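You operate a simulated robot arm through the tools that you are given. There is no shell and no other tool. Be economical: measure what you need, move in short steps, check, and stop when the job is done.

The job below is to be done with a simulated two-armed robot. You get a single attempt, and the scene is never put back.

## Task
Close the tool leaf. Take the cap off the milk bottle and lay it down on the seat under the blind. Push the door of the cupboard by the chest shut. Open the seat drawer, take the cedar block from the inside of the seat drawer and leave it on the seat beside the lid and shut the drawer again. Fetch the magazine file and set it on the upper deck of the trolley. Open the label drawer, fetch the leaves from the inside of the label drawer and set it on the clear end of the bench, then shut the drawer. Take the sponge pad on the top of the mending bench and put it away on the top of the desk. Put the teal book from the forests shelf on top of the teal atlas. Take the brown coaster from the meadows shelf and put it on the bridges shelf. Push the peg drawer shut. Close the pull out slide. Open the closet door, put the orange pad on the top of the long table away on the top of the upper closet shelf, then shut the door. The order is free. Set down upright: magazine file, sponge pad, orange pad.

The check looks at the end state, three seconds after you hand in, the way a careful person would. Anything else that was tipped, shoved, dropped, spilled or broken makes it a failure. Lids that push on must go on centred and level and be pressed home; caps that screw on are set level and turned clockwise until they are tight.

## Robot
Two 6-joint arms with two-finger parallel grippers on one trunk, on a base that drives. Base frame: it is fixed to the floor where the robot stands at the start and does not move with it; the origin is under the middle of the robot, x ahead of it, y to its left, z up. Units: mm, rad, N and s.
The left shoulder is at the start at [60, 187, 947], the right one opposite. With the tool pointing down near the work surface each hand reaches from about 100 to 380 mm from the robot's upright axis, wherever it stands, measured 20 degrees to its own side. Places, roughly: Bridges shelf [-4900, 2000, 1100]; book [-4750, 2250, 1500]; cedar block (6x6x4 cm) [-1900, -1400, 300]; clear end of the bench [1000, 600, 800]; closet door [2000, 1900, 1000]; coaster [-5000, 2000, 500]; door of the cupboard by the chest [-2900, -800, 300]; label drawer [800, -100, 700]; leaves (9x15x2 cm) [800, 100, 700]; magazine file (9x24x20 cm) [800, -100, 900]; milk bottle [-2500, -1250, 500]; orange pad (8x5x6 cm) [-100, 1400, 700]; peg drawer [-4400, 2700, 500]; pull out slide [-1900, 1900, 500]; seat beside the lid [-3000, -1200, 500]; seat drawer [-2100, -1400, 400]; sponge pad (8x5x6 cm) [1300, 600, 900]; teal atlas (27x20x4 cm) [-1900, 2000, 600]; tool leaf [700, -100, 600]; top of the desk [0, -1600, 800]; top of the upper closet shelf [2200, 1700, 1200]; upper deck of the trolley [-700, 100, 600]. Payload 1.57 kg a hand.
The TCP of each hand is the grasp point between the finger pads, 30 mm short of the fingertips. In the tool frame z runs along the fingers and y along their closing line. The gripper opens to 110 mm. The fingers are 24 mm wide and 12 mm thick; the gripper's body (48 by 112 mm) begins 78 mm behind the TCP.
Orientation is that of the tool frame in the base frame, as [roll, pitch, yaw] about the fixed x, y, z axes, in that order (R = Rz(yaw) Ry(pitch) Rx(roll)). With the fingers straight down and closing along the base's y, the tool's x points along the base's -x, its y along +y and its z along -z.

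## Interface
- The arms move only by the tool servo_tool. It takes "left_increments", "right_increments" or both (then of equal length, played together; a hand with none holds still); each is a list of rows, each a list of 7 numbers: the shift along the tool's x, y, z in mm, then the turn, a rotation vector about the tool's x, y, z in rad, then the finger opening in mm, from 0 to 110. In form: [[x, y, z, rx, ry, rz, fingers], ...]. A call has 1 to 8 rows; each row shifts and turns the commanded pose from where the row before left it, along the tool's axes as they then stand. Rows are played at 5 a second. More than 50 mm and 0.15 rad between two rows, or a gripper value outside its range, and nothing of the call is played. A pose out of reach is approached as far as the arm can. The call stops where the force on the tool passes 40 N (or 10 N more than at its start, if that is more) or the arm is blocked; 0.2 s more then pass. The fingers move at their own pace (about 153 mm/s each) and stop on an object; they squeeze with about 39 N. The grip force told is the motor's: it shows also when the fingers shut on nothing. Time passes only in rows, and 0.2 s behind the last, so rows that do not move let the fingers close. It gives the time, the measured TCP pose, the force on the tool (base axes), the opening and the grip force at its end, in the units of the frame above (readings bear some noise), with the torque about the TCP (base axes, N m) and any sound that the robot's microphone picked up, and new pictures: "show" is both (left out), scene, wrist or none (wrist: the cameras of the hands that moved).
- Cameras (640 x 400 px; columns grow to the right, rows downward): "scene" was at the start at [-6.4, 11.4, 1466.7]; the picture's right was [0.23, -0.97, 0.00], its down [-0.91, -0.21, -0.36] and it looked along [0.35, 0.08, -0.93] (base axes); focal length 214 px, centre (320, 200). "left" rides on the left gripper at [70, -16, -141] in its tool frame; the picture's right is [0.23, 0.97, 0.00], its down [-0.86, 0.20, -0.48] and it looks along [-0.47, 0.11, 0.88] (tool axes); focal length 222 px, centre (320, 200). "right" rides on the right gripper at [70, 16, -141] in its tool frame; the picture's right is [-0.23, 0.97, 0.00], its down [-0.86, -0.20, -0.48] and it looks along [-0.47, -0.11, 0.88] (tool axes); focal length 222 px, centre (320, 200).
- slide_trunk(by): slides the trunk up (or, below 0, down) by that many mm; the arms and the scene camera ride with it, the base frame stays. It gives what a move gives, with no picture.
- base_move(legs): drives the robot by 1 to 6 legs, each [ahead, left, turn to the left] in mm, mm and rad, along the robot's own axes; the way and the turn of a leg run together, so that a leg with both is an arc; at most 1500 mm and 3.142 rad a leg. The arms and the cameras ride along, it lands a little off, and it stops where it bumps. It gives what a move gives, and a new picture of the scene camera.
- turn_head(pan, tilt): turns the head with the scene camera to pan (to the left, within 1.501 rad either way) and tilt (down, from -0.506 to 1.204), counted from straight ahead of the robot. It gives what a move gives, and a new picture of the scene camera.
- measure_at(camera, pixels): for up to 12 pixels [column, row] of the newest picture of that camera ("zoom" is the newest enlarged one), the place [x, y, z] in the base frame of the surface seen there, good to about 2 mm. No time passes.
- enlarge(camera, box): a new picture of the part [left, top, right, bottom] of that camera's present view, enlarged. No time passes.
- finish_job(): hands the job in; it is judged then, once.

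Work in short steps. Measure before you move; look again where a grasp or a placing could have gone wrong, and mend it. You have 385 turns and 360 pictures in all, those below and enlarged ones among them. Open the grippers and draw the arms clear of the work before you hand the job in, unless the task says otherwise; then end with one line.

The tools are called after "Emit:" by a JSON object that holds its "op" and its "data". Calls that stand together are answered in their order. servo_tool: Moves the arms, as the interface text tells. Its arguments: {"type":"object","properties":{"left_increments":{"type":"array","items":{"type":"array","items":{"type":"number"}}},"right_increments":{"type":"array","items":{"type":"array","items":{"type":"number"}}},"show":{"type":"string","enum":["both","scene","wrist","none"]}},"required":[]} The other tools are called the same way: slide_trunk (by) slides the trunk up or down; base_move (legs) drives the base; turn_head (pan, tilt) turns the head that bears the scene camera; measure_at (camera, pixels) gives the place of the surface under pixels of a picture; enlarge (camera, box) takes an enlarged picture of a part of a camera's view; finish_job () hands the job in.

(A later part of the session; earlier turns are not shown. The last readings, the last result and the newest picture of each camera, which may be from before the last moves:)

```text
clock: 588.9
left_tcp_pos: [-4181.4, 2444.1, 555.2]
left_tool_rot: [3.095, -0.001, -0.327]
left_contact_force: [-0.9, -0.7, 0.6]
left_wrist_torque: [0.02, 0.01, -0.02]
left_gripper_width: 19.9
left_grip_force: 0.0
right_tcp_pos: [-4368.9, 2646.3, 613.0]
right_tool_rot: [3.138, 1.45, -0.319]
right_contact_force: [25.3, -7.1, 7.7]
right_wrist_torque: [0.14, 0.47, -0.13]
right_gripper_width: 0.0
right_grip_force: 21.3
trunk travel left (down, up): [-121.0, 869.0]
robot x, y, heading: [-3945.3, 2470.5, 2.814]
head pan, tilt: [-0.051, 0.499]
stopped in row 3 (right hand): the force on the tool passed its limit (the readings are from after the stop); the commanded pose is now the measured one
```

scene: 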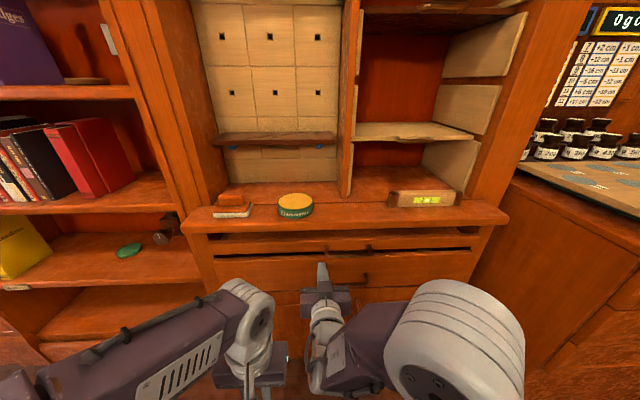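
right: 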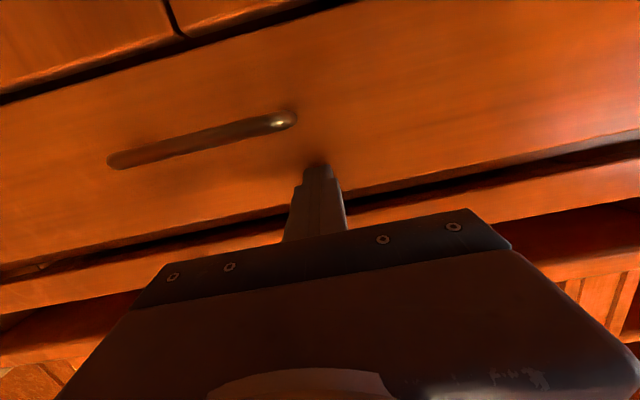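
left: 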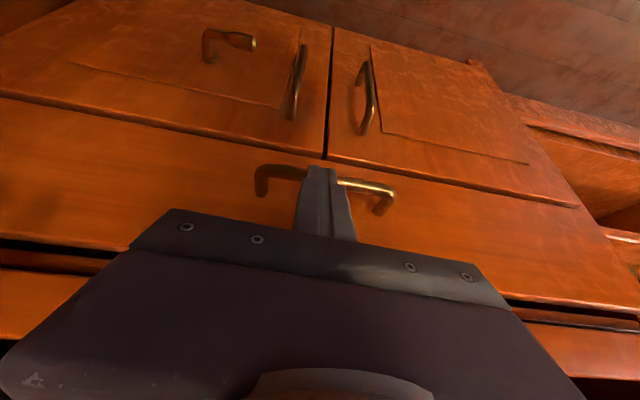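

Closed (tip at d −5002, same as before). I back straight off and verify it stays.

Emit:
{"op": "base_move", "data": {"legs": [[-120, 0, 0]]}}

Emit:
{"op": "measure_at", "data": {"camera": "scene", "pixels": [[250, 262], [290, 258], [420, 262], [250, 240], [440, 240]]}}

```text
clock: 590.2
left_tcp_pos: [-4071.1, 2406.9, 552.6]
left_tool_rot: [3.094, -0.006, -0.326]
left_contact_force: [0.5, 0.6, -0.1]
left_wrist_torque: [0.01, -0.01, 0.01]
left_gripper_width: 20.3
left_grip_force: 0.1
right_tcp_pos: [-4257.2, 2610.1, 611.8]
right_tool_rot: [3.139, 1.445, -0.319]
right_contact_force: [0.3, -0.7, -1.0]
right_wrist_torque: [0.01, 0.03, 0.01]
right_gripper_width: 0.2
right_grip_force: 20.8
trunk travel left (down, up): [-121.0, 869.0]
robot x, y, heading: [-3829.6, 2434.7, 2.812]
head pan, tilt: [-0.051, 0.499]
```

scene: 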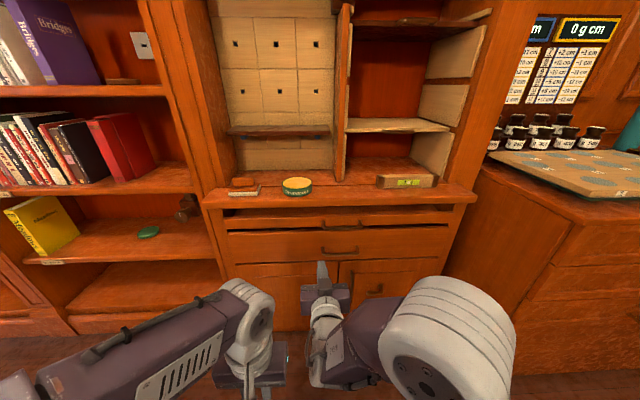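

```text
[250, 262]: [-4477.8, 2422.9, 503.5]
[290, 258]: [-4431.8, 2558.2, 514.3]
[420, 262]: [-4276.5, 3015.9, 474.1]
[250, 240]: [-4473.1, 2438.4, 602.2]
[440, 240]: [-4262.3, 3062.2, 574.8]
```

Peg drawer stays shut. I strafe to the aisle, back up 600, fold the right hand and turn east.

Emit:
{"op": "base_move", "data": {"legs": [[0, -960, 0], [-600, 0, 0]]}}

Emit:
{"op": "servo_tool", "data": {"right_increments": [[0, 0, 0, 0, 0.145, 0, 40], [0, 0, 0, 0, 0.145, 0, 40], [0, 0, 0, 0, 0.145, 0, 40], [10, 0, 0, 0, 0.145, 0, 40], [10, 0, 0, 0, 0.145, 0, 40], [20, 0, 10, 0, 0.145, 0, 40], [20, 0, 10, 0, 0.145, 0, 40], [20, 0, 10, 0, 0.145, 0, 40]], "show": "none"}}

Emit:
{"op": "servo_tool", "data": {"right_increments": [[30, 0, 0, 0, 0.145, 0, 40], [40, 0, 0, 0, 0.145, 0, 40], [0, 0, 0, 0, 0, 0, 40]], "show": "none"}}

Emit:
{"op": "slide_trunk", "data": {"by": 400}}

Emit:
{"op": "base_move", "data": {"legs": [[0, 0, -1.571], [0, 0, -1.571]]}}

```text
clock: 593.4
left_tcp_pos: [-3888.8, 2955.0, 553.4]
left_tool_rot: [3.094, -0.004, -0.321]
left_contact_force: [0.3, -1.0, -0.3]
left_wrist_torque: [0.0, -0.03, -0.02]
left_gripper_width: 20.3
left_grip_force: 0.1
right_tcp_pos: [-4079.5, 3144.6, 611.6]
right_tool_rot: [3.138, 1.441, -0.278]
right_contact_force: [-1.4, -2.4, -0.7]
right_wrist_torque: [0.11, 0.01, -0.14]
right_gripper_width: 0.0
right_grip_force: 20.9
trunk travel left (down, up): [-121.0, 869.0]
robot x, y, heading: [-3651.8, 2979.0, 2.827]
head pan, tilt: [-0.051, 0.499]
stopped in leg 1: the force on the tool passed its limit (the readings are from after the stop); the commanded pose is now the measured one
```

scene: 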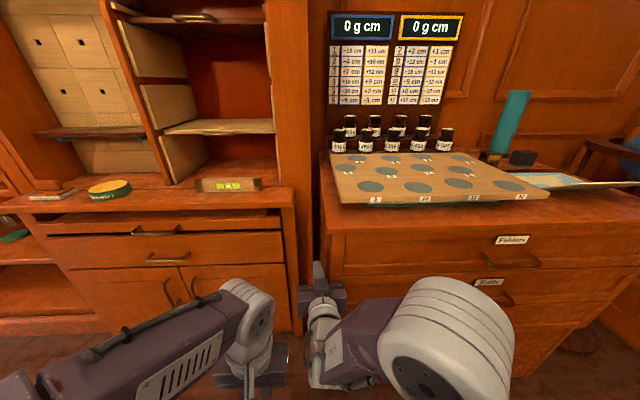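

```text
clock: 593.7
left_tcp_pos: [-3889.6, 2951.3, 553.5]
left_tool_rot: [3.097, -0.006, -0.318]
left_contact_force: [-0.2, -0.6, -0.1]
left_wrist_torque: [0.04, 0.01, 0.0]
left_gripper_width: 20.0
left_grip_force: 0.1
right_tcp_pos: [-4081.9, 3136.6, 608.0]
right_tool_rot: [-3.128, 1.348, -0.245]
right_contact_force: [-10.8, -25.8, -6.7]
right_wrist_torque: [-0.18, 0.43, -1.12]
right_gripper_width: 15.5
right_grip_force: 0.1
trunk travel left (down, up): [-121.0, 869.0]
robot x, y, heading: [-3650.4, 2979.8, 2.831]
head pan, tilt: [-0.051, 0.499]
stopped in row 1 (right hand): the force on the tool passed its limit (the readings are from after the stop); the commanded pose is now the measured one
```

```text
clock: 594.5
left_tcp_pos: [-3889.8, 2953.6, 554.4]
left_tool_rot: [3.098, -0.002, -0.317]
left_contact_force: [-0.6, -0.7, 0.8]
left_wrist_torque: [0.0, 0.02, 0.03]
left_gripper_width: 20.3
left_grip_force: 0.0
right_tcp_pos: [-4061.4, 3133.3, 545.4]
right_tool_rot: [-3.136, 1.065, -0.255]
right_contact_force: [-14.6, -30.6, 18.3]
right_wrist_torque: [0.22, -0.47, -0.62]
right_gripper_width: 10.9
right_grip_force: 0.1
trunk travel left (down, up): [-121.0, 869.0]
robot x, y, heading: [-3650.4, 2986.0, 2.824]
head pan, tilt: [-0.051, 0.499]
```

```text
clock: 596.6
left_tcp_pos: [-3891.1, 2952.2, 758.3]
left_tool_rot: [3.098, -0.008, -0.318]
left_contact_force: [-0.3, -0.6, 0.3]
left_wrist_torque: [0.03, 0.01, 0.0]
left_gripper_width: 19.9
left_grip_force: 0.0
right_tcp_pos: [-4061.1, 3130.0, 739.4]
right_tool_rot: [-3.14, 1.032, -0.25]
right_contact_force: [-10.2, -25.7, -20.5]
right_wrist_torque: [-0.43, 0.67, -0.42]
right_gripper_width: 16.2
right_grip_force: 0.0
trunk travel left (down, up): [-324.0, 666.0]
robot x, y, heading: [-3647.1, 2985.4, 2.827]
head pan, tilt: [-0.051, 0.499]
stopped: the force on the tool passed its limit (the readings are from after the stop); the commanded pose is now the measured one
```

```text
clock: 597.4
left_tcp_pos: [-3891.5, 2952.5, 757.3]
left_tool_rot: [3.098, -0.007, -0.329]
left_contact_force: [-0.8, 0.1, -0.5]
left_wrist_torque: [0.02, -0.01, -0.01]
left_gripper_width: 20.1
left_grip_force: 0.0
right_tcp_pos: [-4058.1, 3130.2, 739.8]
right_tool_rot: [3.139, 1.032, -0.253]
right_contact_force: [-13.7, -23.0, -9.4]
right_wrist_torque: [0.11, 0.28, -0.24]
right_gripper_width: 16.9
right_grip_force: 0.0
trunk travel left (down, up): [-324.0, 666.0]
robot x, y, heading: [-3649.4, 2983.1, 2.82]
head pan, tilt: [-0.051, 0.499]
stopped in leg 1: the force on the tool passed its limit (the readings are from after the stop); the commanded pose is now the measured one
```

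scene: 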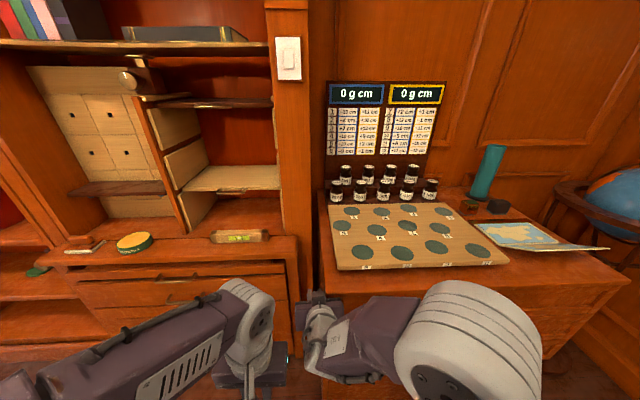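

The hand caught the chest's side while strafing. I strafe left 40 to free it, back up, then check.

Emit:
{"op": "base_move", "data": {"legs": [[0, 45, 0], [-350, 0, 0]]}}

```text
clock: 600.2
left_tcp_pos: [-3570.7, 2801.3, 757.0]
left_tool_rot: [3.095, -0.005, -0.332]
left_contact_force: [-0.1, -0.3, 0.9]
left_wrist_torque: [-0.02, 0.01, -0.03]
left_gripper_width: 19.9
left_grip_force: 0.0
right_tcp_pos: [-3738.4, 2981.0, 740.4]
right_tool_rot: [3.134, 1.038, -0.27]
right_contact_force: [0.3, -0.4, -0.8]
right_wrist_torque: [0.02, 0.03, -0.05]
right_gripper_width: 40.1
right_grip_force: 0.1
trunk travel left (down, up): [-324.0, 666.0]
robot x, y, heading: [-3332.0, 2824.4, 2.807]
head pan, tilt: [-0.051, 0.499]
```

scene: 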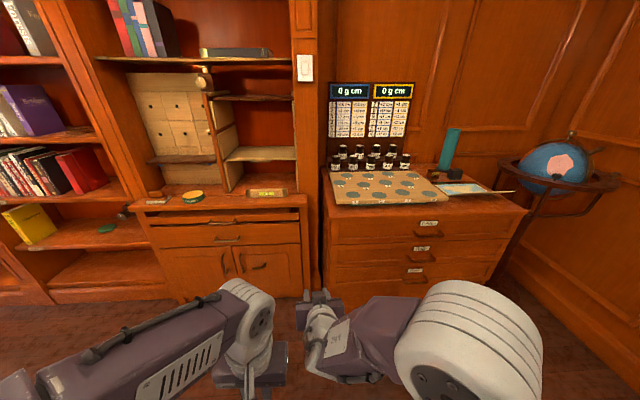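

Everything looks intact. I strafe right 430, fold the right hand down, raise the trunk.

Emit:
{"op": "base_move", "data": {"legs": [[0, -430, 0]]}}

Emit:
{"op": "servo_tool", "data": {"right_increments": [[0, 0, -10, 0, 0.13, 0, 40], [10, 0, -10, 0, 0.13, 0, 40], [20, 0, -10, 0, 0.13, 0, 40], [20, 0, -10, 0, 0.13, 0, 40], [20, 0, -10, 0, 0.13, 0, 40], [20, 0, 0, 0, 0.13, 0, 40], [20, 0, 0, 0, 0.13, 0, 40], [20, 0, 0, 0, 0.13, 0, 40]], "show": "none"}}

```text
clock: 602.8
left_tcp_pos: [-3431.9, 3211.4, 758.1]
left_tool_rot: [3.094, -0.005, -0.334]
left_contact_force: [-0.5, 0.3, 0.1]
left_wrist_torque: [0.0, -0.04, 0.0]
left_gripper_width: 20.3
left_grip_force: 0.1
right_tcp_pos: [-3598.3, 3390.3, 739.6]
right_tool_rot: [3.133, 1.036, -0.272]
right_contact_force: [1.1, 0.1, -0.6]
right_wrist_torque: [0.0, 0.0, 0.0]
right_gripper_width: 40.2
right_grip_force: 0.0
trunk travel left (down, up): [-324.0, 666.0]
robot x, y, heading: [-3191.4, 3238.5, 2.815]
head pan, tilt: [-0.051, 0.499]
```

scene: 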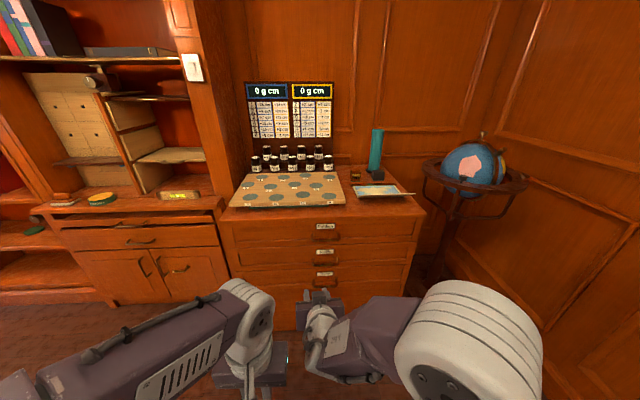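

```text
clock: 604.6
left_tcp_pos: [-3431.4, 3210.2, 757.5]
left_tool_rot: [3.094, -0.006, -0.334]
left_contact_force: [0.1, 1.1, 0.7]
left_wrist_torque: [-0.01, -0.01, 0.02]
left_gripper_width: 19.9
left_grip_force: 0.1
right_tcp_pos: [-3457.6, 3350.9, 717.5]
right_tool_rot: [3.138, -0.006, -0.261]
right_contact_force: [0.7, 0.5, -0.1]
right_wrist_torque: [0.04, -0.02, 0.01]
right_gripper_width: 40.1
right_grip_force: 0.0
trunk travel left (down, up): [-324.0, 666.0]
robot x, y, heading: [-3191.4, 3236.4, 2.814]
head pan, tilt: [-0.051, 0.499]
```

I drive backwards along the proven aisle line 2300 mm, then turn left to face south toward the long table.

Emit:
{"op": "base_move", "data": {"legs": [[-1150, 0, 0.005], [-1150, 0, 0], [0, 0, 1.575]]}}

Emit:
{"op": "turn_head", "data": {"pan": 0.5, "tilt": 0.5}}

```text
clock: 619.7
left_tcp_pos: [-971.1, 2274.2, 758.1]
left_tool_rot: [3.095, -0.005, 1.215]
left_contact_force: [-0.6, -0.2, -0.2]
left_wrist_torque: [0.04, 0.01, 0.0]
left_gripper_width: 19.9
left_grip_force: 0.0
right_tcp_pos: [-1113.3, 2250.9, 717.5]
right_tool_rot: [3.137, -0.006, 1.284]
right_contact_force: [0.5, 0.3, 0.0]
right_wrist_torque: [-0.01, 0.01, 0.02]
right_gripper_width: 39.8
right_grip_force: 0.1
trunk travel left (down, up): [-324.0, 666.0]
robot x, y, heading: [-992.5, 2511.0, -1.922]
head pan, tilt: [-0.051, 0.499]
```

scene: 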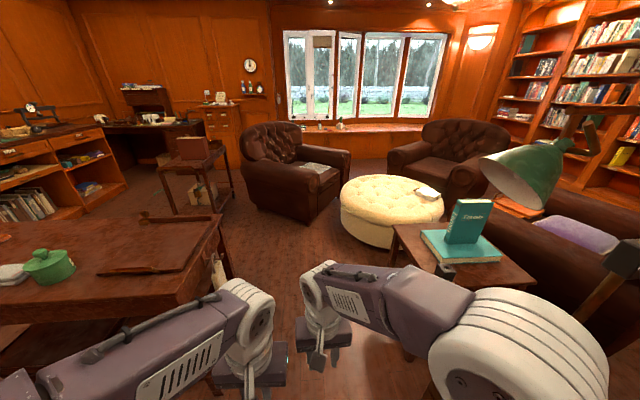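

```text
clock: 620.7
left_tcp_pos: [-972.7, 2273.9, 758.9]
left_tool_rot: [3.095, -0.006, 1.216]
left_contact_force: [0.6, -0.7, 0.4]
left_wrist_torque: [0.03, 0.0, 0.01]
left_gripper_width: 19.7
left_grip_force: 0.0
right_tcp_pos: [-1112.9, 2250.7, 717.8]
right_tool_rot: [3.139, -0.004, 1.285]
right_contact_force: [0.8, -0.3, 0.3]
right_wrist_torque: [0.02, 0.03, 0.02]
right_gripper_width: 40.1
right_grip_force: 0.0
trunk travel left (down, up): [-324.0, 666.0]
robot x, y, heading: [-994.5, 2512.4, -1.921]
head pan, tilt: [0.499, 0.499]
```

scene: 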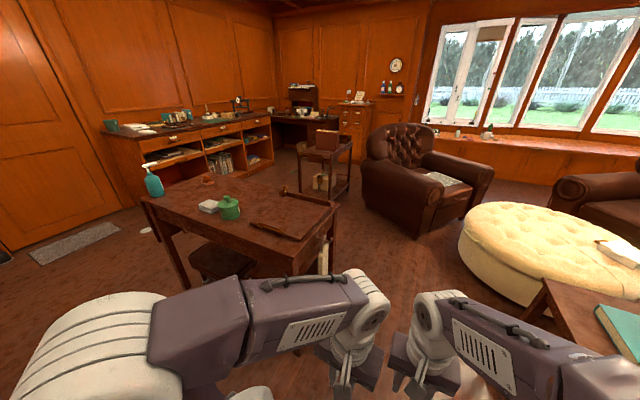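

The orange pad is at (208,181). I measure it and the table.

Emit:
{"op": "measure_at", "data": {"camera": "scene", "pixels": [[208, 180], [204, 183], [212, 184], [150, 205], [325, 215], [250, 180], [185, 260], [228, 210], [152, 185], [210, 208]]}}

Emit:
{"op": "enlarge", "data": {"camera": "scene", "box": [180, 165, 244, 215]}}

```text
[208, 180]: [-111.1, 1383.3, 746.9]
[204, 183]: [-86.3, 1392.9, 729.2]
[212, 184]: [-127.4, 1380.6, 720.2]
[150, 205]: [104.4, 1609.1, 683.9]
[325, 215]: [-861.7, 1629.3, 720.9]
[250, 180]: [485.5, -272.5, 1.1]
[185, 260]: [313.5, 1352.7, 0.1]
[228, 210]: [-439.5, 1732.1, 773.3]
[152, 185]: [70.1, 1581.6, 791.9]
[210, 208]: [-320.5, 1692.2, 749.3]
```

```text
8.00 times, centred on (212, 190) of scene
```

zoom: 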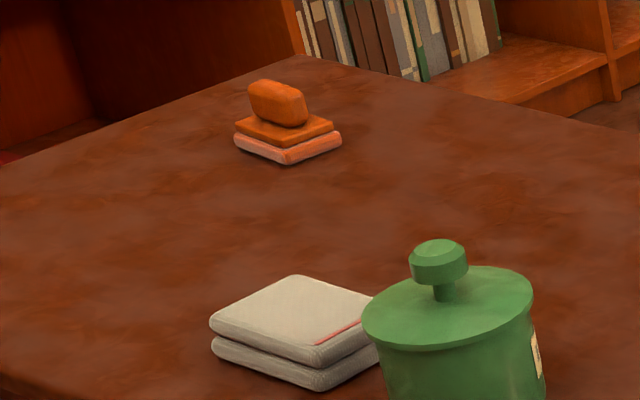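

The pad (like the sponge pad, with a bar handle) is at (−110,1385). I go around the table's east end: strafe east 1970, then south, then face west.

Emit:
{"op": "base_move", "data": {"legs": [[0, 1000, 0.03], [0, 980, 0], [760, 0, 0], [0, 0, -1.55]]}}

Emit:
{"op": "turn_head", "data": {"pan": 0.0, "tilt": 0.7}}

```text
clock: 638.0
left_tcp_pos: [392.8, 1116.7, 757.1]
left_tool_rot: [3.095, -0.006, -0.313]
left_contact_force: [-0.3, 0.6, -0.3]
left_wrist_torque: [-0.02, -0.01, 0.02]
left_gripper_width: 20.1
left_grip_force: 0.1
right_tcp_pos: [362.6, 1257.7, 717.0]
right_tool_rot: [3.138, -0.007, -0.244]
right_contact_force: [0.4, -1.5, 0.4]
right_wrist_torque: [-0.01, 0.0, 0.01]
right_gripper_width: 40.0
right_grip_force: 0.0
trunk travel left (down, up): [-324.0, 666.0]
robot x, y, heading: [631.1, 1141.6, 2.834]
head pan, tilt: [0.499, 0.499]
```

scene: 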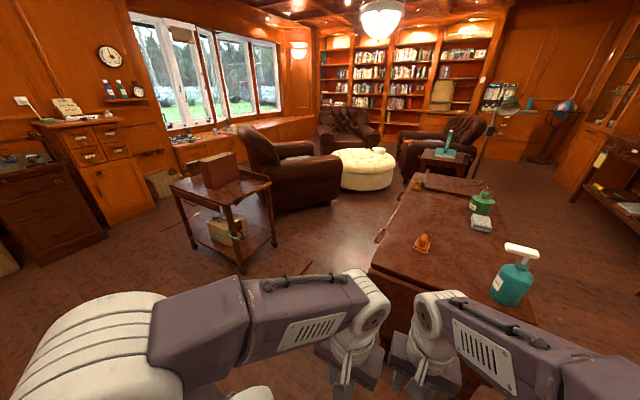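

```text
clock: 638.9
left_tcp_pos: [392.9, 1116.9, 758.1]
left_tool_rot: [3.095, -0.005, -0.313]
left_contact_force: [0.3, 0.1, 0.5]
left_wrist_torque: [-0.01, -0.01, 0.0]
left_gripper_width: 19.8
left_grip_force: 0.1
right_tcp_pos: [364.6, 1256.3, 715.9]
right_tool_rot: [3.136, -0.006, -0.243]
right_contact_force: [-0.6, 0.1, 0.4]
right_wrist_torque: [0.0, 0.02, 0.02]
right_gripper_width: 39.9
right_grip_force: 0.1
trunk travel left (down, up): [-324.0, 666.0]
robot x, y, heading: [631.7, 1141.6, 2.827]
head pan, tilt: [0.0, 0.7]
```

scene: 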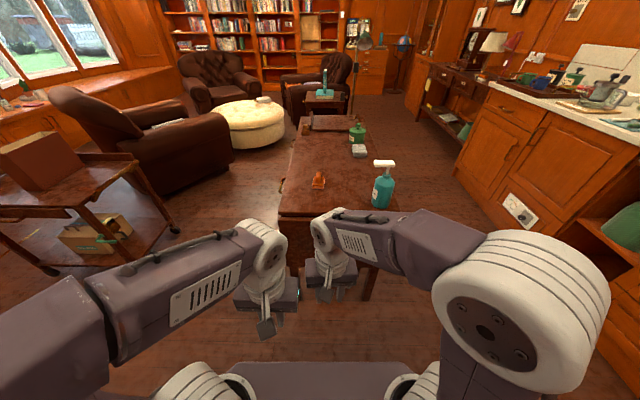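

I enlarge the pad to get its handle's orientation.

Emit:
{"op": "enlarge", "data": {"camera": "scene", "box": [296, 160, 344, 200]}}

Emit:
{"op": "measure_at", "data": {"camera": "zoom", "pixels": [[300, 130], [270, 150], [335, 150], [300, 200], [300, 175], [220, 240], [380, 240], [300, 260], [300, 310], [220, 300], [370, 300], [250, 190]]}}

```text
10.00 times, centred on (320, 180) of scene
```

zoom: 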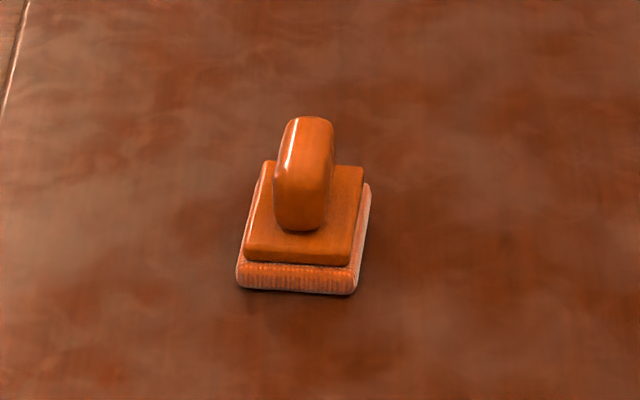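

```text
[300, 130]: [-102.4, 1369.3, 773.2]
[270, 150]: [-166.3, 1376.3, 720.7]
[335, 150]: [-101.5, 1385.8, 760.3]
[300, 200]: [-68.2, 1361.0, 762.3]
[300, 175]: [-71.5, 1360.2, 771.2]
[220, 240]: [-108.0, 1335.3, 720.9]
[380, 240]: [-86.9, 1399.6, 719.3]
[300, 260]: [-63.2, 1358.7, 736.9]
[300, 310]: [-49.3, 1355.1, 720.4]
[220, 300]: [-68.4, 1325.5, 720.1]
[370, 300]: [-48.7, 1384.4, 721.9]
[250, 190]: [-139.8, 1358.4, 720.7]
```

Bar handle centre ≈ (−88,1367), z 742–775, along my heading. I raise the trunk 100, shift right 90, ahead 300, and reach the left hand over it.

Emit:
{"op": "slide_trunk", "data": {"by": 100}}

Emit:
{"op": "base_move", "data": {"legs": [[0, -90, 0], [300, 0, 0]]}}

Emit:
{"op": "servo_tool", "data": {"left_increments": [[-45, 0, 0, 0.04, 0, 0, 60], [-45, 0, 0, 0, 0, 0, 60], [-45, 0, 0, 0, 0, 0, 60], [-45, 0, 0, 0, 0, 0, 60], [-45, 0, 0, 0, 0, 0, 60]], "show": "wrist"}}

```text
clock: 640.3
left_tcp_pos: [393.9, 1116.0, 857.0]
left_tool_rot: [3.095, -0.006, -0.312]
left_contact_force: [0.0, -0.8, -0.8]
left_wrist_torque: [0.0, -0.03, 0.02]
left_gripper_width: 20.1
left_grip_force: 0.0
right_tcp_pos: [364.7, 1257.8, 816.7]
right_tool_rot: [3.138, -0.005, -0.243]
right_contact_force: [0.4, -0.6, -0.1]
right_wrist_torque: [0.01, 0.02, -0.01]
right_gripper_width: 40.2
right_grip_force: 0.1
trunk travel left (down, up): [-424.0, 566.0]
robot x, y, heading: [631.3, 1146.9, 2.831]
head pan, tilt: [0.0, 0.7]
```

```text
clock: 643.0
left_tcp_pos: [127.0, 1292.7, 858.0]
left_tool_rot: [3.094, -0.005, -0.308]
left_contact_force: [-0.1, 0.2, -0.2]
left_wrist_torque: [0.0, -0.03, 0.02]
left_gripper_width: 20.1
left_grip_force: 0.2
right_tcp_pos: [98.8, 1433.3, 816.3]
right_tool_rot: [3.137, -0.006, -0.241]
right_contact_force: [0.1, 0.6, 0.5]
right_wrist_torque: [-0.01, -0.04, 0.0]
right_gripper_width: 40.0
right_grip_force: 0.0
trunk travel left (down, up): [-424.0, 566.0]
robot x, y, heading: [370.4, 1322.7, 2.831]
head pan, tilt: [0.0, 0.7]
```

scene: 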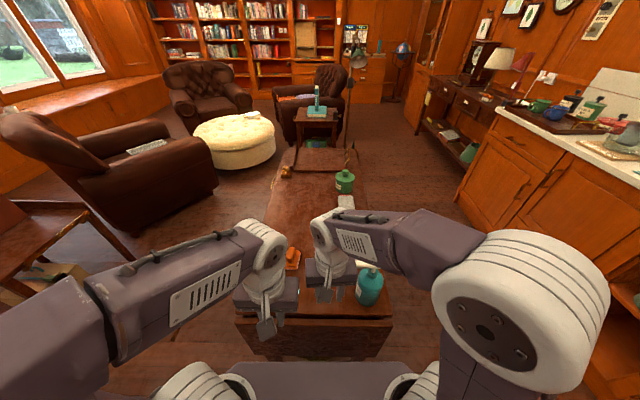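

```text
clock: 644.2
left_tcp_pos: [-89.4, 1362.3, 855.5]
left_tool_rot: [3.134, -0.008, -0.311]
left_contact_force: [-0.5, 0.0, 0.1]
left_wrist_torque: [-0.04, 0.0, 0.01]
left_gripper_width: 60.0
left_grip_force: 0.1
right_tcp_pos: [97.5, 1435.3, 817.2]
right_tool_rot: [3.139, -0.005, -0.241]
right_contact_force: [-0.4, -0.4, 0.8]
right_wrist_torque: [0.02, 0.0, -0.02]
right_gripper_width: 40.3
right_grip_force: 0.1
trunk travel left (down, up): [-424.0, 566.0]
robot x, y, heading: [365.0, 1321.6, 2.84]
head pan, tilt: [0.0, 0.7]
```

left: 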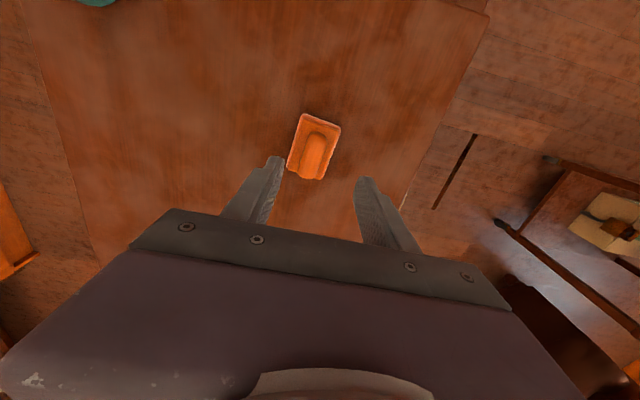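

I measure the bar from the wrist view for centring.

Emit:
{"op": "measure_at", "data": {"camera": "left", "pixels": [[317, 140], [312, 165], [306, 150], [325, 150], [318, 125], [302, 118], [338, 128], [323, 178], [292, 170]]}}

```text
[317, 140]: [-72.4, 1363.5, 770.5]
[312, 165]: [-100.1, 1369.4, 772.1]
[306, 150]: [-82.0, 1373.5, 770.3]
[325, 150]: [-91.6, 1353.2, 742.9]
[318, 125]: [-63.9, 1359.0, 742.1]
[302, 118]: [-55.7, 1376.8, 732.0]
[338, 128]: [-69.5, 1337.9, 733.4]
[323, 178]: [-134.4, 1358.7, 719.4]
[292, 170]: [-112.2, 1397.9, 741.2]
```

Centred within 5 mm. I align the yaw, descend to z≈777 and grip the bar.

Emit:
{"op": "servo_tool", "data": {"left_increments": [[0, -5, 30, 0, 0, -0.09, 60], [0, 0, 30, 0, 0, 0, 60], [0, 0, 19, 0, 0, 0, 60], [0, 0, 0, 0, 0, 0, 0], [0, 0, 0, 0, 0, 0, 0], [0, 0, 0, 0, 0, 0, 0]], "show": "none"}}

Emit:
{"op": "servo_tool", "data": {"left_increments": [[0, 0, -30, 0, 0, 0, 0], [0, 0, -45, 0, 0, 0, 0], [30, 0, -40, 0, 0, 0, 0], [45, 0, 0, 0, 0, 0, 0], [45, 0, 0, 0, 0, 0, 0]], "show": "wrist"}}

```text
clock: 645.6
left_tcp_pos: [-84.0, 1365.3, 777.6]
left_tool_rot: [3.137, -0.005, -0.22]
left_contact_force: [-0.1, 0.7, -0.3]
left_wrist_torque: [0.04, 0.02, -0.01]
left_gripper_width: 20.8
left_grip_force: 34.2
right_tcp_pos: [97.7, 1435.3, 816.6]
right_tool_rot: [3.138, -0.004, -0.243]
right_contact_force: [-0.4, 0.0, 0.7]
right_wrist_torque: [0.03, 0.02, -0.01]
right_gripper_width: 40.1
right_grip_force: 0.1
trunk travel left (down, up): [-424.0, 566.0]
robot x, y, heading: [368.1, 1326.0, 2.835]
head pan, tilt: [0.0, 0.7]
```

```text
clock: 646.8
left_tcp_pos: [35.9, 1340.9, 893.8]
left_tool_rot: [3.136, -0.003, -0.218]
left_contact_force: [0.7, -0.4, -0.2]
left_wrist_torque: [-0.02, 0.01, -0.01]
left_gripper_width: 21.0
left_grip_force: 34.2
right_tcp_pos: [100.3, 1433.8, 817.0]
right_tool_rot: [3.139, -0.003, -0.241]
right_contact_force: [0.0, 0.2, 0.7]
right_wrist_torque: [-0.02, 0.01, 0.01]
right_gripper_width: 40.1
right_grip_force: 0.1
trunk travel left (down, up): [-424.0, 566.0]
robot x, y, heading: [364.2, 1324.1, 2.834]
head pan, tilt: [0.0, 0.7]
```

left: 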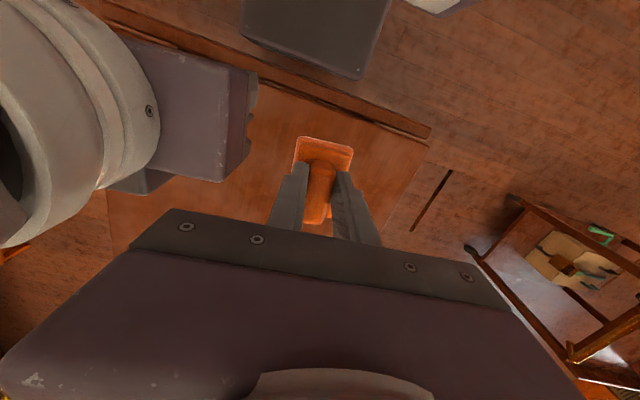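

Held. I back off 260, turn around to face the closet wall, and strafe left toward it.

Emit:
{"op": "base_move", "data": {"legs": [[-260, 0, 0], [0, 0, -1.571], [0, 0, -1.571], [0, 900, 0]]}}

Emit:
{"op": "turn_head", "data": {"pan": 0.15, "tilt": 0.2}}

```text
clock: 660.8
left_tcp_pos: [1257.3, 2065.7, 893.5]
left_tool_rot: [3.135, -0.004, 2.884]
left_contact_force: [-0.6, -0.3, -0.3]
left_wrist_torque: [-0.03, 0.02, -0.01]
left_gripper_width: 20.9
left_grip_force: 34.3
right_tcp_pos: [1186.9, 1976.0, 817.1]
right_tool_rot: [3.137, -0.005, 2.867]
right_contact_force: [0.4, 0.5, 0.6]
right_wrist_torque: [-0.03, -0.04, 0.01]
right_gripper_width: 40.1
right_grip_force: 0.0
trunk travel left (down, up): [-424.0, 566.0]
robot x, y, heading: [922.5, 2093.0, -0.339]
head pan, tilt: [0.0, 0.7]
```

scene: 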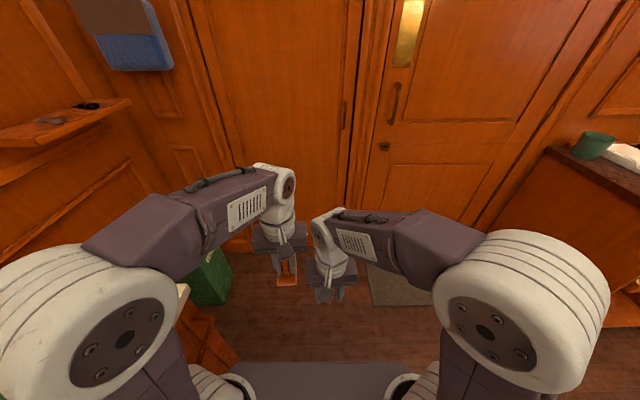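

```text
clock: 661.7
left_tcp_pos: [1257.7, 2064.5, 891.5]
left_tool_rot: [3.134, -0.005, 2.885]
left_contact_force: [-0.5, -0.3, -0.7]
left_wrist_torque: [-0.02, 0.02, 0.02]
left_gripper_width: 20.9
left_grip_force: 34.1
right_tcp_pos: [1186.4, 1976.3, 816.5]
right_tool_rot: [3.138, -0.005, 2.864]
right_contact_force: [-0.2, 0.4, -0.6]
right_wrist_torque: [0.01, -0.01, -0.01]
right_gripper_width: 40.1
right_grip_force: 0.0
trunk travel left (down, up): [-424.0, 566.0]
robot x, y, heading: [924.7, 2098.6, -0.342]
head pan, tilt: [0.15, 0.201]
```

scene: 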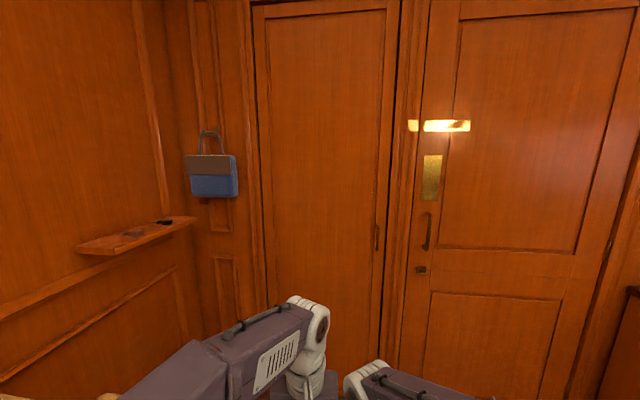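

The left narrower door with a vertical pull at (377,238) should be the closet; I measure handle and edges.

Emit:
{"op": "measure_at", "data": {"camera": "scene", "pixels": [[377, 238], [377, 226], [377, 250], [374, 238], [383, 238], [258, 200], [390, 200], [330, 200], [425, 230], [400, 200], [320, 300]]}}

Emit:
{"op": "enlarge", "data": {"camera": "scene", "box": [340, 200, 420, 270]}}

```text
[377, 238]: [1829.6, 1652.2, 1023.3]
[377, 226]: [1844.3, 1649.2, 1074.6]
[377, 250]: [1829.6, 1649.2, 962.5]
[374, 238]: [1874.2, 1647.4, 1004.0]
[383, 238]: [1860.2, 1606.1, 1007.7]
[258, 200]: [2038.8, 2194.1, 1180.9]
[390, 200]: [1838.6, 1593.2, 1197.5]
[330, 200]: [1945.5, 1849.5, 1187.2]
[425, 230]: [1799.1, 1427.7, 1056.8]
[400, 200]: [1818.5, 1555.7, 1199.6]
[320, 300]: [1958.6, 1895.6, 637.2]
```

```text
5.71 times, centred on (380, 235) of scene
```

zoom: 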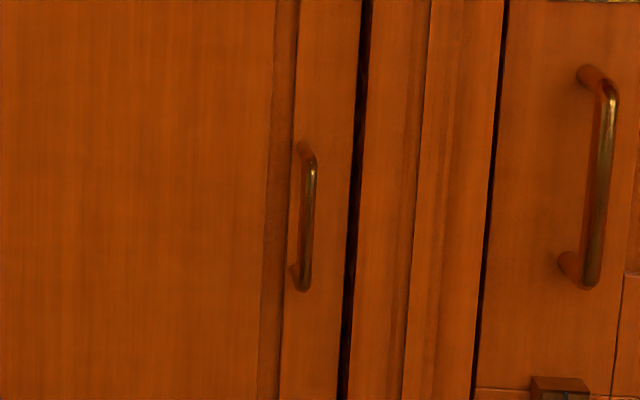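

Closet door: hinge at left (s≈2715), pull bar at s≈2135, z 955–1080, d≈1230. I check the floor space to the left (bin, counter) before opening.

Emit:
{"op": "turn_head", "data": {"pan": 0.5, "tilt": 0.7}}

Emit:
{"op": "measure_at", "data": {"camera": "scene", "pixels": [[330, 240], [310, 270], [350, 260], [330, 290], [250, 330], [200, 300], [400, 300], [300, 230], [420, 260]]}}

```text
clock: 662.6
left_tcp_pos: [1256.2, 2065.8, 892.8]
left_tool_rot: [3.133, -0.006, 2.884]
left_contact_force: [-1.1, 0.0, -0.9]
left_wrist_torque: [-0.07, 0.02, -0.01]
left_gripper_width: 20.8
left_grip_force: 34.5
right_tcp_pos: [1187.8, 1976.6, 816.3]
right_tool_rot: [3.135, -0.005, 2.863]
right_contact_force: [0.0, -0.1, -1.4]
right_wrist_torque: [0.0, 0.0, 0.0]
right_gripper_width: 40.2
right_grip_force: 0.0
trunk travel left (down, up): [-424.0, 566.0]
robot x, y, heading: [923.6, 2092.5, -0.349]
head pan, tilt: [0.499, 0.7]
```

scene: 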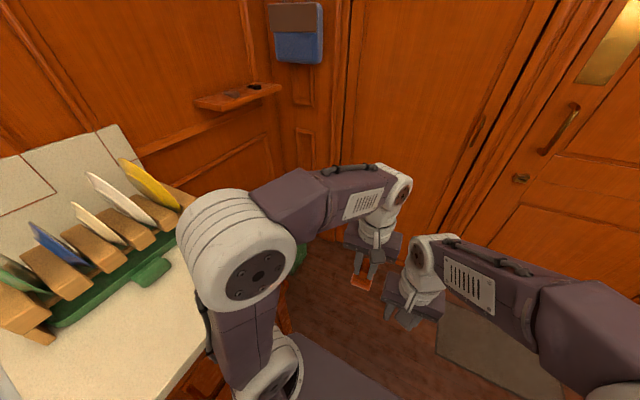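

```text
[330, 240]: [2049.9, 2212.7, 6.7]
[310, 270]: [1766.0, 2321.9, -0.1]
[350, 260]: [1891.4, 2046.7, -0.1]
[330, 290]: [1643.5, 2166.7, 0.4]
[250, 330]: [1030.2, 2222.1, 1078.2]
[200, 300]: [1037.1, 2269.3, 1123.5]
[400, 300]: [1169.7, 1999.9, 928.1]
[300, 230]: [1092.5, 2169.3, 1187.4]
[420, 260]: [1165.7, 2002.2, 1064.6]
```

The counter is close on the left, but I only need ~65° of door. I raise the trunk 110 and bring the right hand level at handle height.

Emit:
{"op": "slide_trunk", "data": {"by": 110}}

Emit:
{"op": "servo_tool", "data": {"right_increments": [[-45, 0, 0, 0, 0, 0, 60], [-45, 0, 0, 0, 0, 0, 60], [-45, 0, 0, 0, 0, 0, 60], [-45, 0, 0, 0, -0.12, 0, 60], [-45, 0, 0, 0, -0.14, 0, 60], [-30, 0, 0, 0, -0.145, 0, 60], [0, 0, 0, 0, -0.145, 0, 60], [0, 0, 0, 0, -0.145, 0, 60]], "show": "none"}}

Emit:
{"op": "servo_tool", "data": {"right_increments": [[-20, 0, -10, 0, -0.145, 0, 60], [-20, 0, -10, 0, -0.145, 0, 60], [-20, 0, -10, 0, -0.145, 0, 60], [-20, 0, 0, 0, -0.145, 0, 60], [-20, 0, 0, 0, -0.145, 0, 60], [-20, 0, 0, 0, -0.145, 0, 60]], "show": "none"}}

```text
clock: 664.1
left_tcp_pos: [1256.4, 2066.2, 1003.6]
left_tool_rot: [3.135, -0.008, 2.884]
left_contact_force: [0.2, 0.5, 0.1]
left_wrist_torque: [-0.01, 0.01, 0.03]
left_gripper_width: 21.4
left_grip_force: 34.9
right_tcp_pos: [1187.4, 1976.1, 927.8]
right_tool_rot: [3.138, -0.008, 2.864]
right_contact_force: [0.1, 0.2, -0.5]
right_wrist_torque: [-0.01, 0.01, 0.01]
right_gripper_width: 40.1
right_grip_force: 0.1
trunk travel left (down, up): [-534.0, 456.0]
robot x, y, heading: [919.5, 2092.5, -0.346]
head pan, tilt: [0.499, 0.7]
```

```text
clock: 665.9
left_tcp_pos: [1255.3, 2066.1, 1003.3]
left_tool_rot: [3.136, -0.006, 2.886]
left_contact_force: [0.8, -0.1, -0.7]
left_wrist_torque: [0.03, 0.0, -0.01]
left_gripper_width: 20.9
left_grip_force: 34.0
right_tcp_pos: [1431.0, 1906.3, 940.2]
right_tool_rot: [3.134, 0.691, 2.86]
right_contact_force: [0.2, 0.3, 0.3]
right_wrist_torque: [0.01, -0.03, 0.04]
right_gripper_width: 59.6
right_grip_force: 0.0
trunk travel left (down, up): [-534.0, 456.0]
robot x, y, heading: [924.1, 2094.3, -0.343]
head pan, tilt: [0.499, 0.7]
```

```text
clock: 667.3
left_tcp_pos: [1256.2, 2066.5, 1003.3]
left_tool_rot: [3.136, -0.005, 2.885]
left_contact_force: [0.3, -0.9, -1.1]
left_wrist_torque: [0.0, 0.03, 0.0]
left_gripper_width: 21.0
left_grip_force: 33.9
right_tcp_pos: [1466.5, 1897.3, 1059.3]
right_tool_rot: [2.638, 1.563, 2.362]
right_contact_force: [0.6, 0.2, 0.8]
right_wrist_torque: [0.02, -0.02, -0.02]
right_gripper_width: 60.1
right_grip_force: 0.0
trunk travel left (down, up): [-534.0, 456.0]
robot x, y, heading: [924.9, 2094.9, -0.344]
head pan, tilt: [0.499, 0.7]
```

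Level at z 1059. I shift right 125, lower 30, and approach 350 mm; then view the handle.

Emit:
{"op": "base_move", "data": {"legs": [[0, -125, 0], [345, 0, 0]]}}

Emit:
{"op": "slide_trunk", "data": {"by": -32}}

Emit:
{"op": "servo_tool", "data": {"right_increments": [[0, 0, 0, 0, 0, 0, 60]], "show": "wrist"}}

```text
clock: 670.4
left_tcp_pos: [1537.1, 1833.7, 1002.5]
left_tool_rot: [3.135, -0.005, 2.892]
left_contact_force: [0.6, -0.3, -0.7]
left_wrist_torque: [0.03, 0.06, 0.02]
left_gripper_width: 21.1
left_grip_force: 35.0
right_tcp_pos: [1748.8, 1667.0, 1059.3]
right_tool_rot: [2.774, 1.561, 2.504]
right_contact_force: [0.3, 0.3, -0.2]
right_wrist_torque: [0.0, 0.02, 0.03]
right_gripper_width: 60.2
right_grip_force: 0.2
trunk travel left (down, up): [-534.0, 456.0]
robot x, y, heading: [1203.9, 1858.2, -0.334]
head pan, tilt: [0.499, 0.7]
```

scene: 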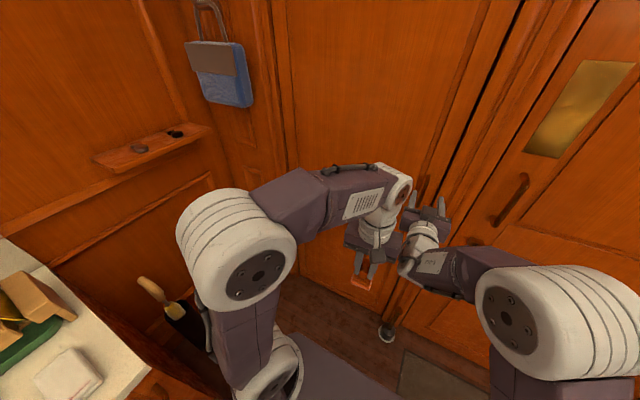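

```text
clock: 671.1
left_tcp_pos: [1536.7, 1834.2, 971.0]
left_tool_rot: [3.135, -0.004, 2.891]
left_contact_force: [0.2, 0.8, 0.2]
left_wrist_torque: [-0.02, -0.04, 0.0]
left_gripper_width: 21.1
left_grip_force: 34.4
right_tcp_pos: [1747.4, 1667.2, 1026.9]
right_tool_rot: [2.747, 1.562, 2.479]
right_contact_force: [0.0, 0.9, 0.0]
right_wrist_torque: [0.0, -0.01, -0.01]
right_gripper_width: 59.8
right_grip_force: 0.1
trunk travel left (down, up): [-502.0, 488.0]
robot x, y, heading: [1206.5, 1858.5, -0.335]
head pan, tilt: [0.499, 0.7]
```

```text
clock: 671.5
left_tcp_pos: [1537.9, 1834.8, 969.3]
left_tool_rot: [3.134, -0.005, 2.892]
left_contact_force: [0.2, -0.1, -0.5]
left_wrist_torque: [-0.02, -0.03, 0.01]
left_gripper_width: 20.9
left_grip_force: 34.5
right_tcp_pos: [1748.7, 1667.1, 1026.8]
right_tool_rot: [2.761, 1.562, 2.493]
right_contact_force: [-0.8, -0.1, 1.2]
right_wrist_torque: [-0.01, -0.03, 0.0]
right_gripper_width: 60.1
right_grip_force: 0.1
trunk travel left (down, up): [-502.0, 488.0]
robot x, y, heading: [1203.4, 1859.9, -0.33]
head pan, tilt: [0.499, 0.7]
```

right: 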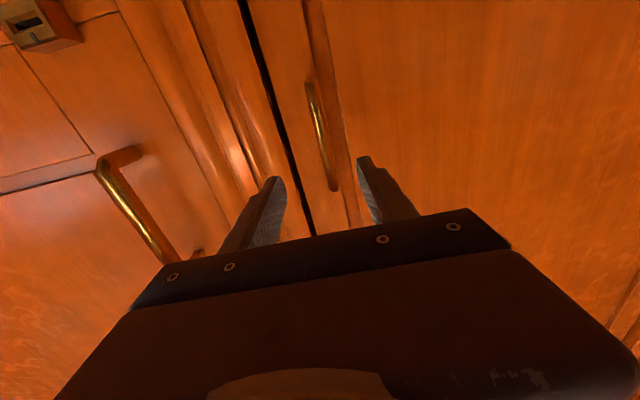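

The bar is between the fingers at (320,135). I measure it and the face.

Emit:
{"op": "measure_at", "data": {"camera": "right", "pixels": [[316, 100], [323, 140], [331, 175], [350, 140], [300, 140], [285, 140]]}}

```text
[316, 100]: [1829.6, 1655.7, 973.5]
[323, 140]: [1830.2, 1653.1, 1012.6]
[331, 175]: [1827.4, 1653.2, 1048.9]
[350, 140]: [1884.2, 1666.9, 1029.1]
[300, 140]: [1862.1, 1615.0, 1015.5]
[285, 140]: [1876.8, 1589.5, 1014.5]
```

Bar at d 1229, s 2138. I shift 8 left, advance 84 and grip it.

Emit:
{"op": "servo_tool", "data": {"right_increments": [[0, 8, 30, 0, 0, 0, 60], [0, 0, 30, 0, 0, 0, 60], [0, 0, 24, 0, 0, 0, 60], [0, 0, 0, 0, 0, 0, 0], [0, 0, 0, 0, 0, 0, 0], [0, 0, 0, 0, 0, 0, 0]], "show": "none"}}

```text
clock: 673.0
left_tcp_pos: [1536.1, 1834.0, 969.7]
left_tool_rot: [3.133, -0.006, 2.893]
left_contact_force: [0.5, -0.1, 0.1]
left_wrist_torque: [0.0, 0.0, 0.01]
left_gripper_width: 20.9
left_grip_force: 35.0
right_tcp_pos: [1830.3, 1652.3, 1026.0]
right_tool_rot: [2.727, 1.56, 2.457]
right_contact_force: [-0.2, -4.7, 0.1]
right_wrist_torque: [-0.3, 0.41, -0.11]
right_gripper_width: 12.6
right_grip_force: 29.3
trunk travel left (down, up): [-502.0, 488.0]
robot x, y, heading: [1201.9, 1865.5, -0.337]
head pan, tilt: [0.499, 0.7]
```

Gripped the bar. I pull the door open along its arc with the base.

Emit:
{"op": "base_move", "data": {"legs": [[-120, 12, 0], [-110, 34, 0]]}}

```text
clock: 675.1
left_tcp_pos: [1342.2, 1953.4, 969.5]
left_tool_rot: [3.137, -0.007, 2.895]
left_contact_force: [-0.5, -0.6, -1.1]
left_wrist_torque: [0.01, 0.02, -0.01]
left_gripper_width: 20.9
left_grip_force: 34.4
right_tcp_pos: [1638.3, 1780.6, 1025.8]
right_tool_rot: [3.064, 1.558, 2.816]
right_contact_force: [6.6, 10.6, -5.4]
right_wrist_torque: [0.53, 0.37, 0.18]
right_gripper_width: 12.7
right_grip_force: 29.4
trunk travel left (down, up): [-502.0, 488.0]
robot x, y, heading: [1010.6, 1979.0, -0.334]
head pan, tilt: [0.499, 0.7]
stopped in leg 2: the force on the tool passed its limit (the readings are from after the stop); the commanded pose is now the measured one
```

scene: 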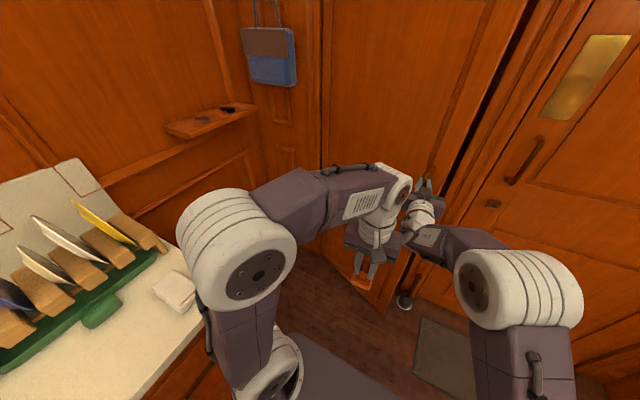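

The door is ~22° open. I release the bar, back 70, shift right 95, close the fingers and advance beside the door's free edge.

Emit:
{"op": "servo_tool", "data": {"right_increments": [[0, 0, 0, 0, 0, 0, 60], [0, 0, 0, 0, 0, 0, 60]], "show": "none"}}

Emit:
{"op": "base_move", "data": {"legs": [[-80, 0, 0], [0, -95, 0]]}}

Emit:
{"op": "servo_tool", "data": {"right_increments": [[0, 0, 0, 0, 0, 0, 0], [0, 0, 0, 0, 0, 0, 0]], "show": "wrist"}}

```text
clock: 675.7
left_tcp_pos: [1341.2, 1952.6, 970.8]
left_tool_rot: [3.135, -0.006, 2.896]
left_contact_force: [0.4, 0.0, -1.5]
left_wrist_torque: [0.01, -0.01, -0.01]
left_gripper_width: 21.1
left_grip_force: 34.0
right_tcp_pos: [1636.0, 1774.9, 1028.1]
right_tool_rot: [2.633, 1.564, 2.376]
right_contact_force: [1.0, -0.9, 0.7]
right_wrist_torque: [0.04, 0.03, 0.0]
right_gripper_width: 60.1
right_grip_force: 0.0
trunk travel left (down, up): [-502.0, 488.0]
robot x, y, heading: [1005.6, 1976.2, -0.33]
head pan, tilt: [0.499, 0.7]
```

```text
clock: 677.5
left_tcp_pos: [1232.0, 1888.2, 970.5]
left_tool_rot: [3.133, -0.004, 2.895]
left_contact_force: [0.6, -0.3, -1.1]
left_wrist_torque: [0.06, 0.03, 0.02]
left_gripper_width: 20.8
left_grip_force: 34.1
right_tcp_pos: [1528.1, 1711.4, 1028.6]
right_tool_rot: [2.585, 1.563, 2.328]
right_contact_force: [-0.4, -1.0, 0.0]
right_wrist_torque: [0.04, -0.02, 0.0]
right_gripper_width: 59.9
right_grip_force: 0.1
trunk travel left (down, up): [-502.0, 488.0]
robot x, y, heading: [899.6, 1916.3, -0.332]
head pan, tilt: [0.499, 0.7]
```

scene: 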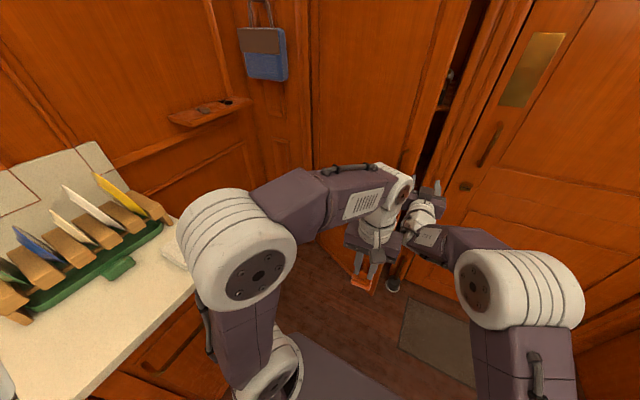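

```text
clock: 678.1
left_tcp_pos: [1231.6, 1887.3, 970.0]
left_tool_rot: [3.134, -0.005, 2.895]
left_contact_force: [-0.8, -0.2, -0.8]
left_wrist_torque: [0.0, 0.03, 0.01]
left_gripper_width: 20.9
left_grip_force: 34.0
right_tcp_pos: [1526.8, 1712.2, 1027.9]
right_tool_rot: [2.612, 1.563, 2.355]
right_contact_force: [0.1, -1.1, 0.1]
right_wrist_torque: [0.01, 0.02, 0.0]
right_gripper_width: 0.0
right_grip_force: 21.4
trunk travel left (down, up): [-502.0, 488.0]
robot x, y, heading: [898.9, 1914.7, -0.336]
head pan, tilt: [0.499, 0.7]
```

right: 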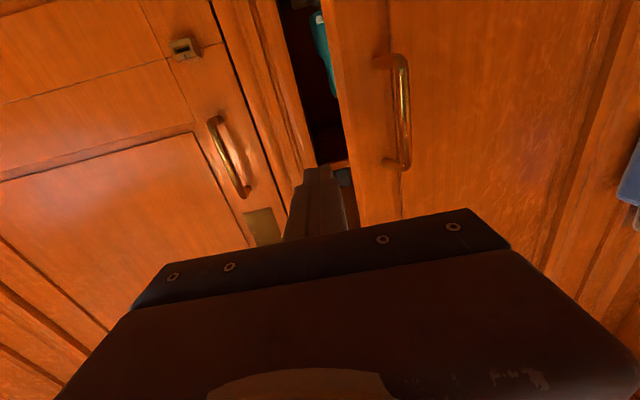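

I measure the door's free edge and the frame.

Emit:
{"op": "measure_at", "data": {"camera": "right", "pixels": [[345, 130], [350, 165], [340, 90], [305, 130], [400, 120], [335, 160]]}}

```text
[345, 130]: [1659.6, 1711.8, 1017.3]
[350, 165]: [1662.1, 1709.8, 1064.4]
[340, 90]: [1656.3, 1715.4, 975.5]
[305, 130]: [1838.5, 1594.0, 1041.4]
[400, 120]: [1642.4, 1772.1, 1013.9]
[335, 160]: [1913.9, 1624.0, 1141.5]
```

Edge at (d 1050, s 2140). I advance 150 beside it, then sweep left-back to swing the door open.

Emit:
{"op": "base_move", "data": {"legs": [[150, 0, 0], [-30, 45, 0], [-110, 75, 0]]}}

Emit:
{"op": "base_move", "data": {"legs": [[-105, 95, 0], [-60, 80, 0]]}}

```text
clock: 680.1
left_tcp_pos: [1360.1, 1889.3, 969.4]
left_tool_rot: [3.137, -0.003, 2.893]
left_contact_force: [-0.8, 0.0, -0.6]
left_wrist_torque: [-0.02, 0.0, -0.02]
left_gripper_width: 21.4
left_grip_force: 33.7
right_tcp_pos: [1654.1, 1703.2, 1027.7]
right_tool_rot: [2.266, 1.56, 1.986]
right_contact_force: [0.1, 0.2, 0.9]
right_wrist_torque: [-0.01, -0.06, 0.01]
right_gripper_width: 0.2
right_grip_force: 21.6
trunk travel left (down, up): [-502.0, 488.0]
robot x, y, heading: [1027.3, 1916.5, -0.339]
head pan, tilt: [0.499, 0.7]
stopped in leg 2: the force on the tool passed its limit (the readings are from after the stop); the commanded pose is now the measured one
```

scene: 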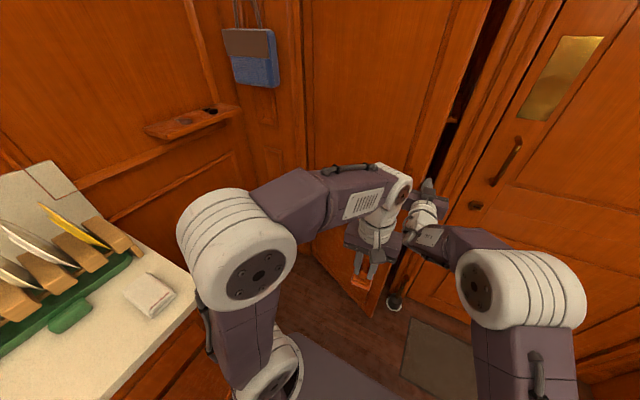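

```text
clock: 681.0
left_tcp_pos: [1337.6, 1925.1, 970.6]
left_tool_rot: [3.134, -0.003, 2.885]
left_contact_force: [0.1, -0.1, 0.9]
left_wrist_torque: [-0.02, -0.05, 0.0]
left_gripper_width: 20.9
left_grip_force: 34.1
right_tcp_pos: [1627.0, 1727.3, 1027.4]
right_tool_rot: [2.118, 1.557, 1.807]
right_contact_force: [-11.1, -9.0, -11.3]
right_wrist_torque: [-0.28, 0.17, 0.07]
right_gripper_width: 0.1
right_grip_force: 21.8
trunk travel left (down, up): [-502.0, 488.0]
robot x, y, heading: [1007.1, 1953.8, -0.34]
head pan, tilt: [0.499, 0.7]
stopped in leg 1: the force on the tool passed its limit (the readings are from after the stop); the commanded pose is now the measured one
```

scene: 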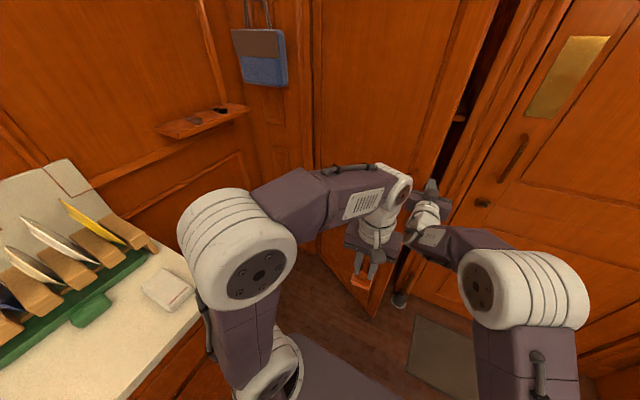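

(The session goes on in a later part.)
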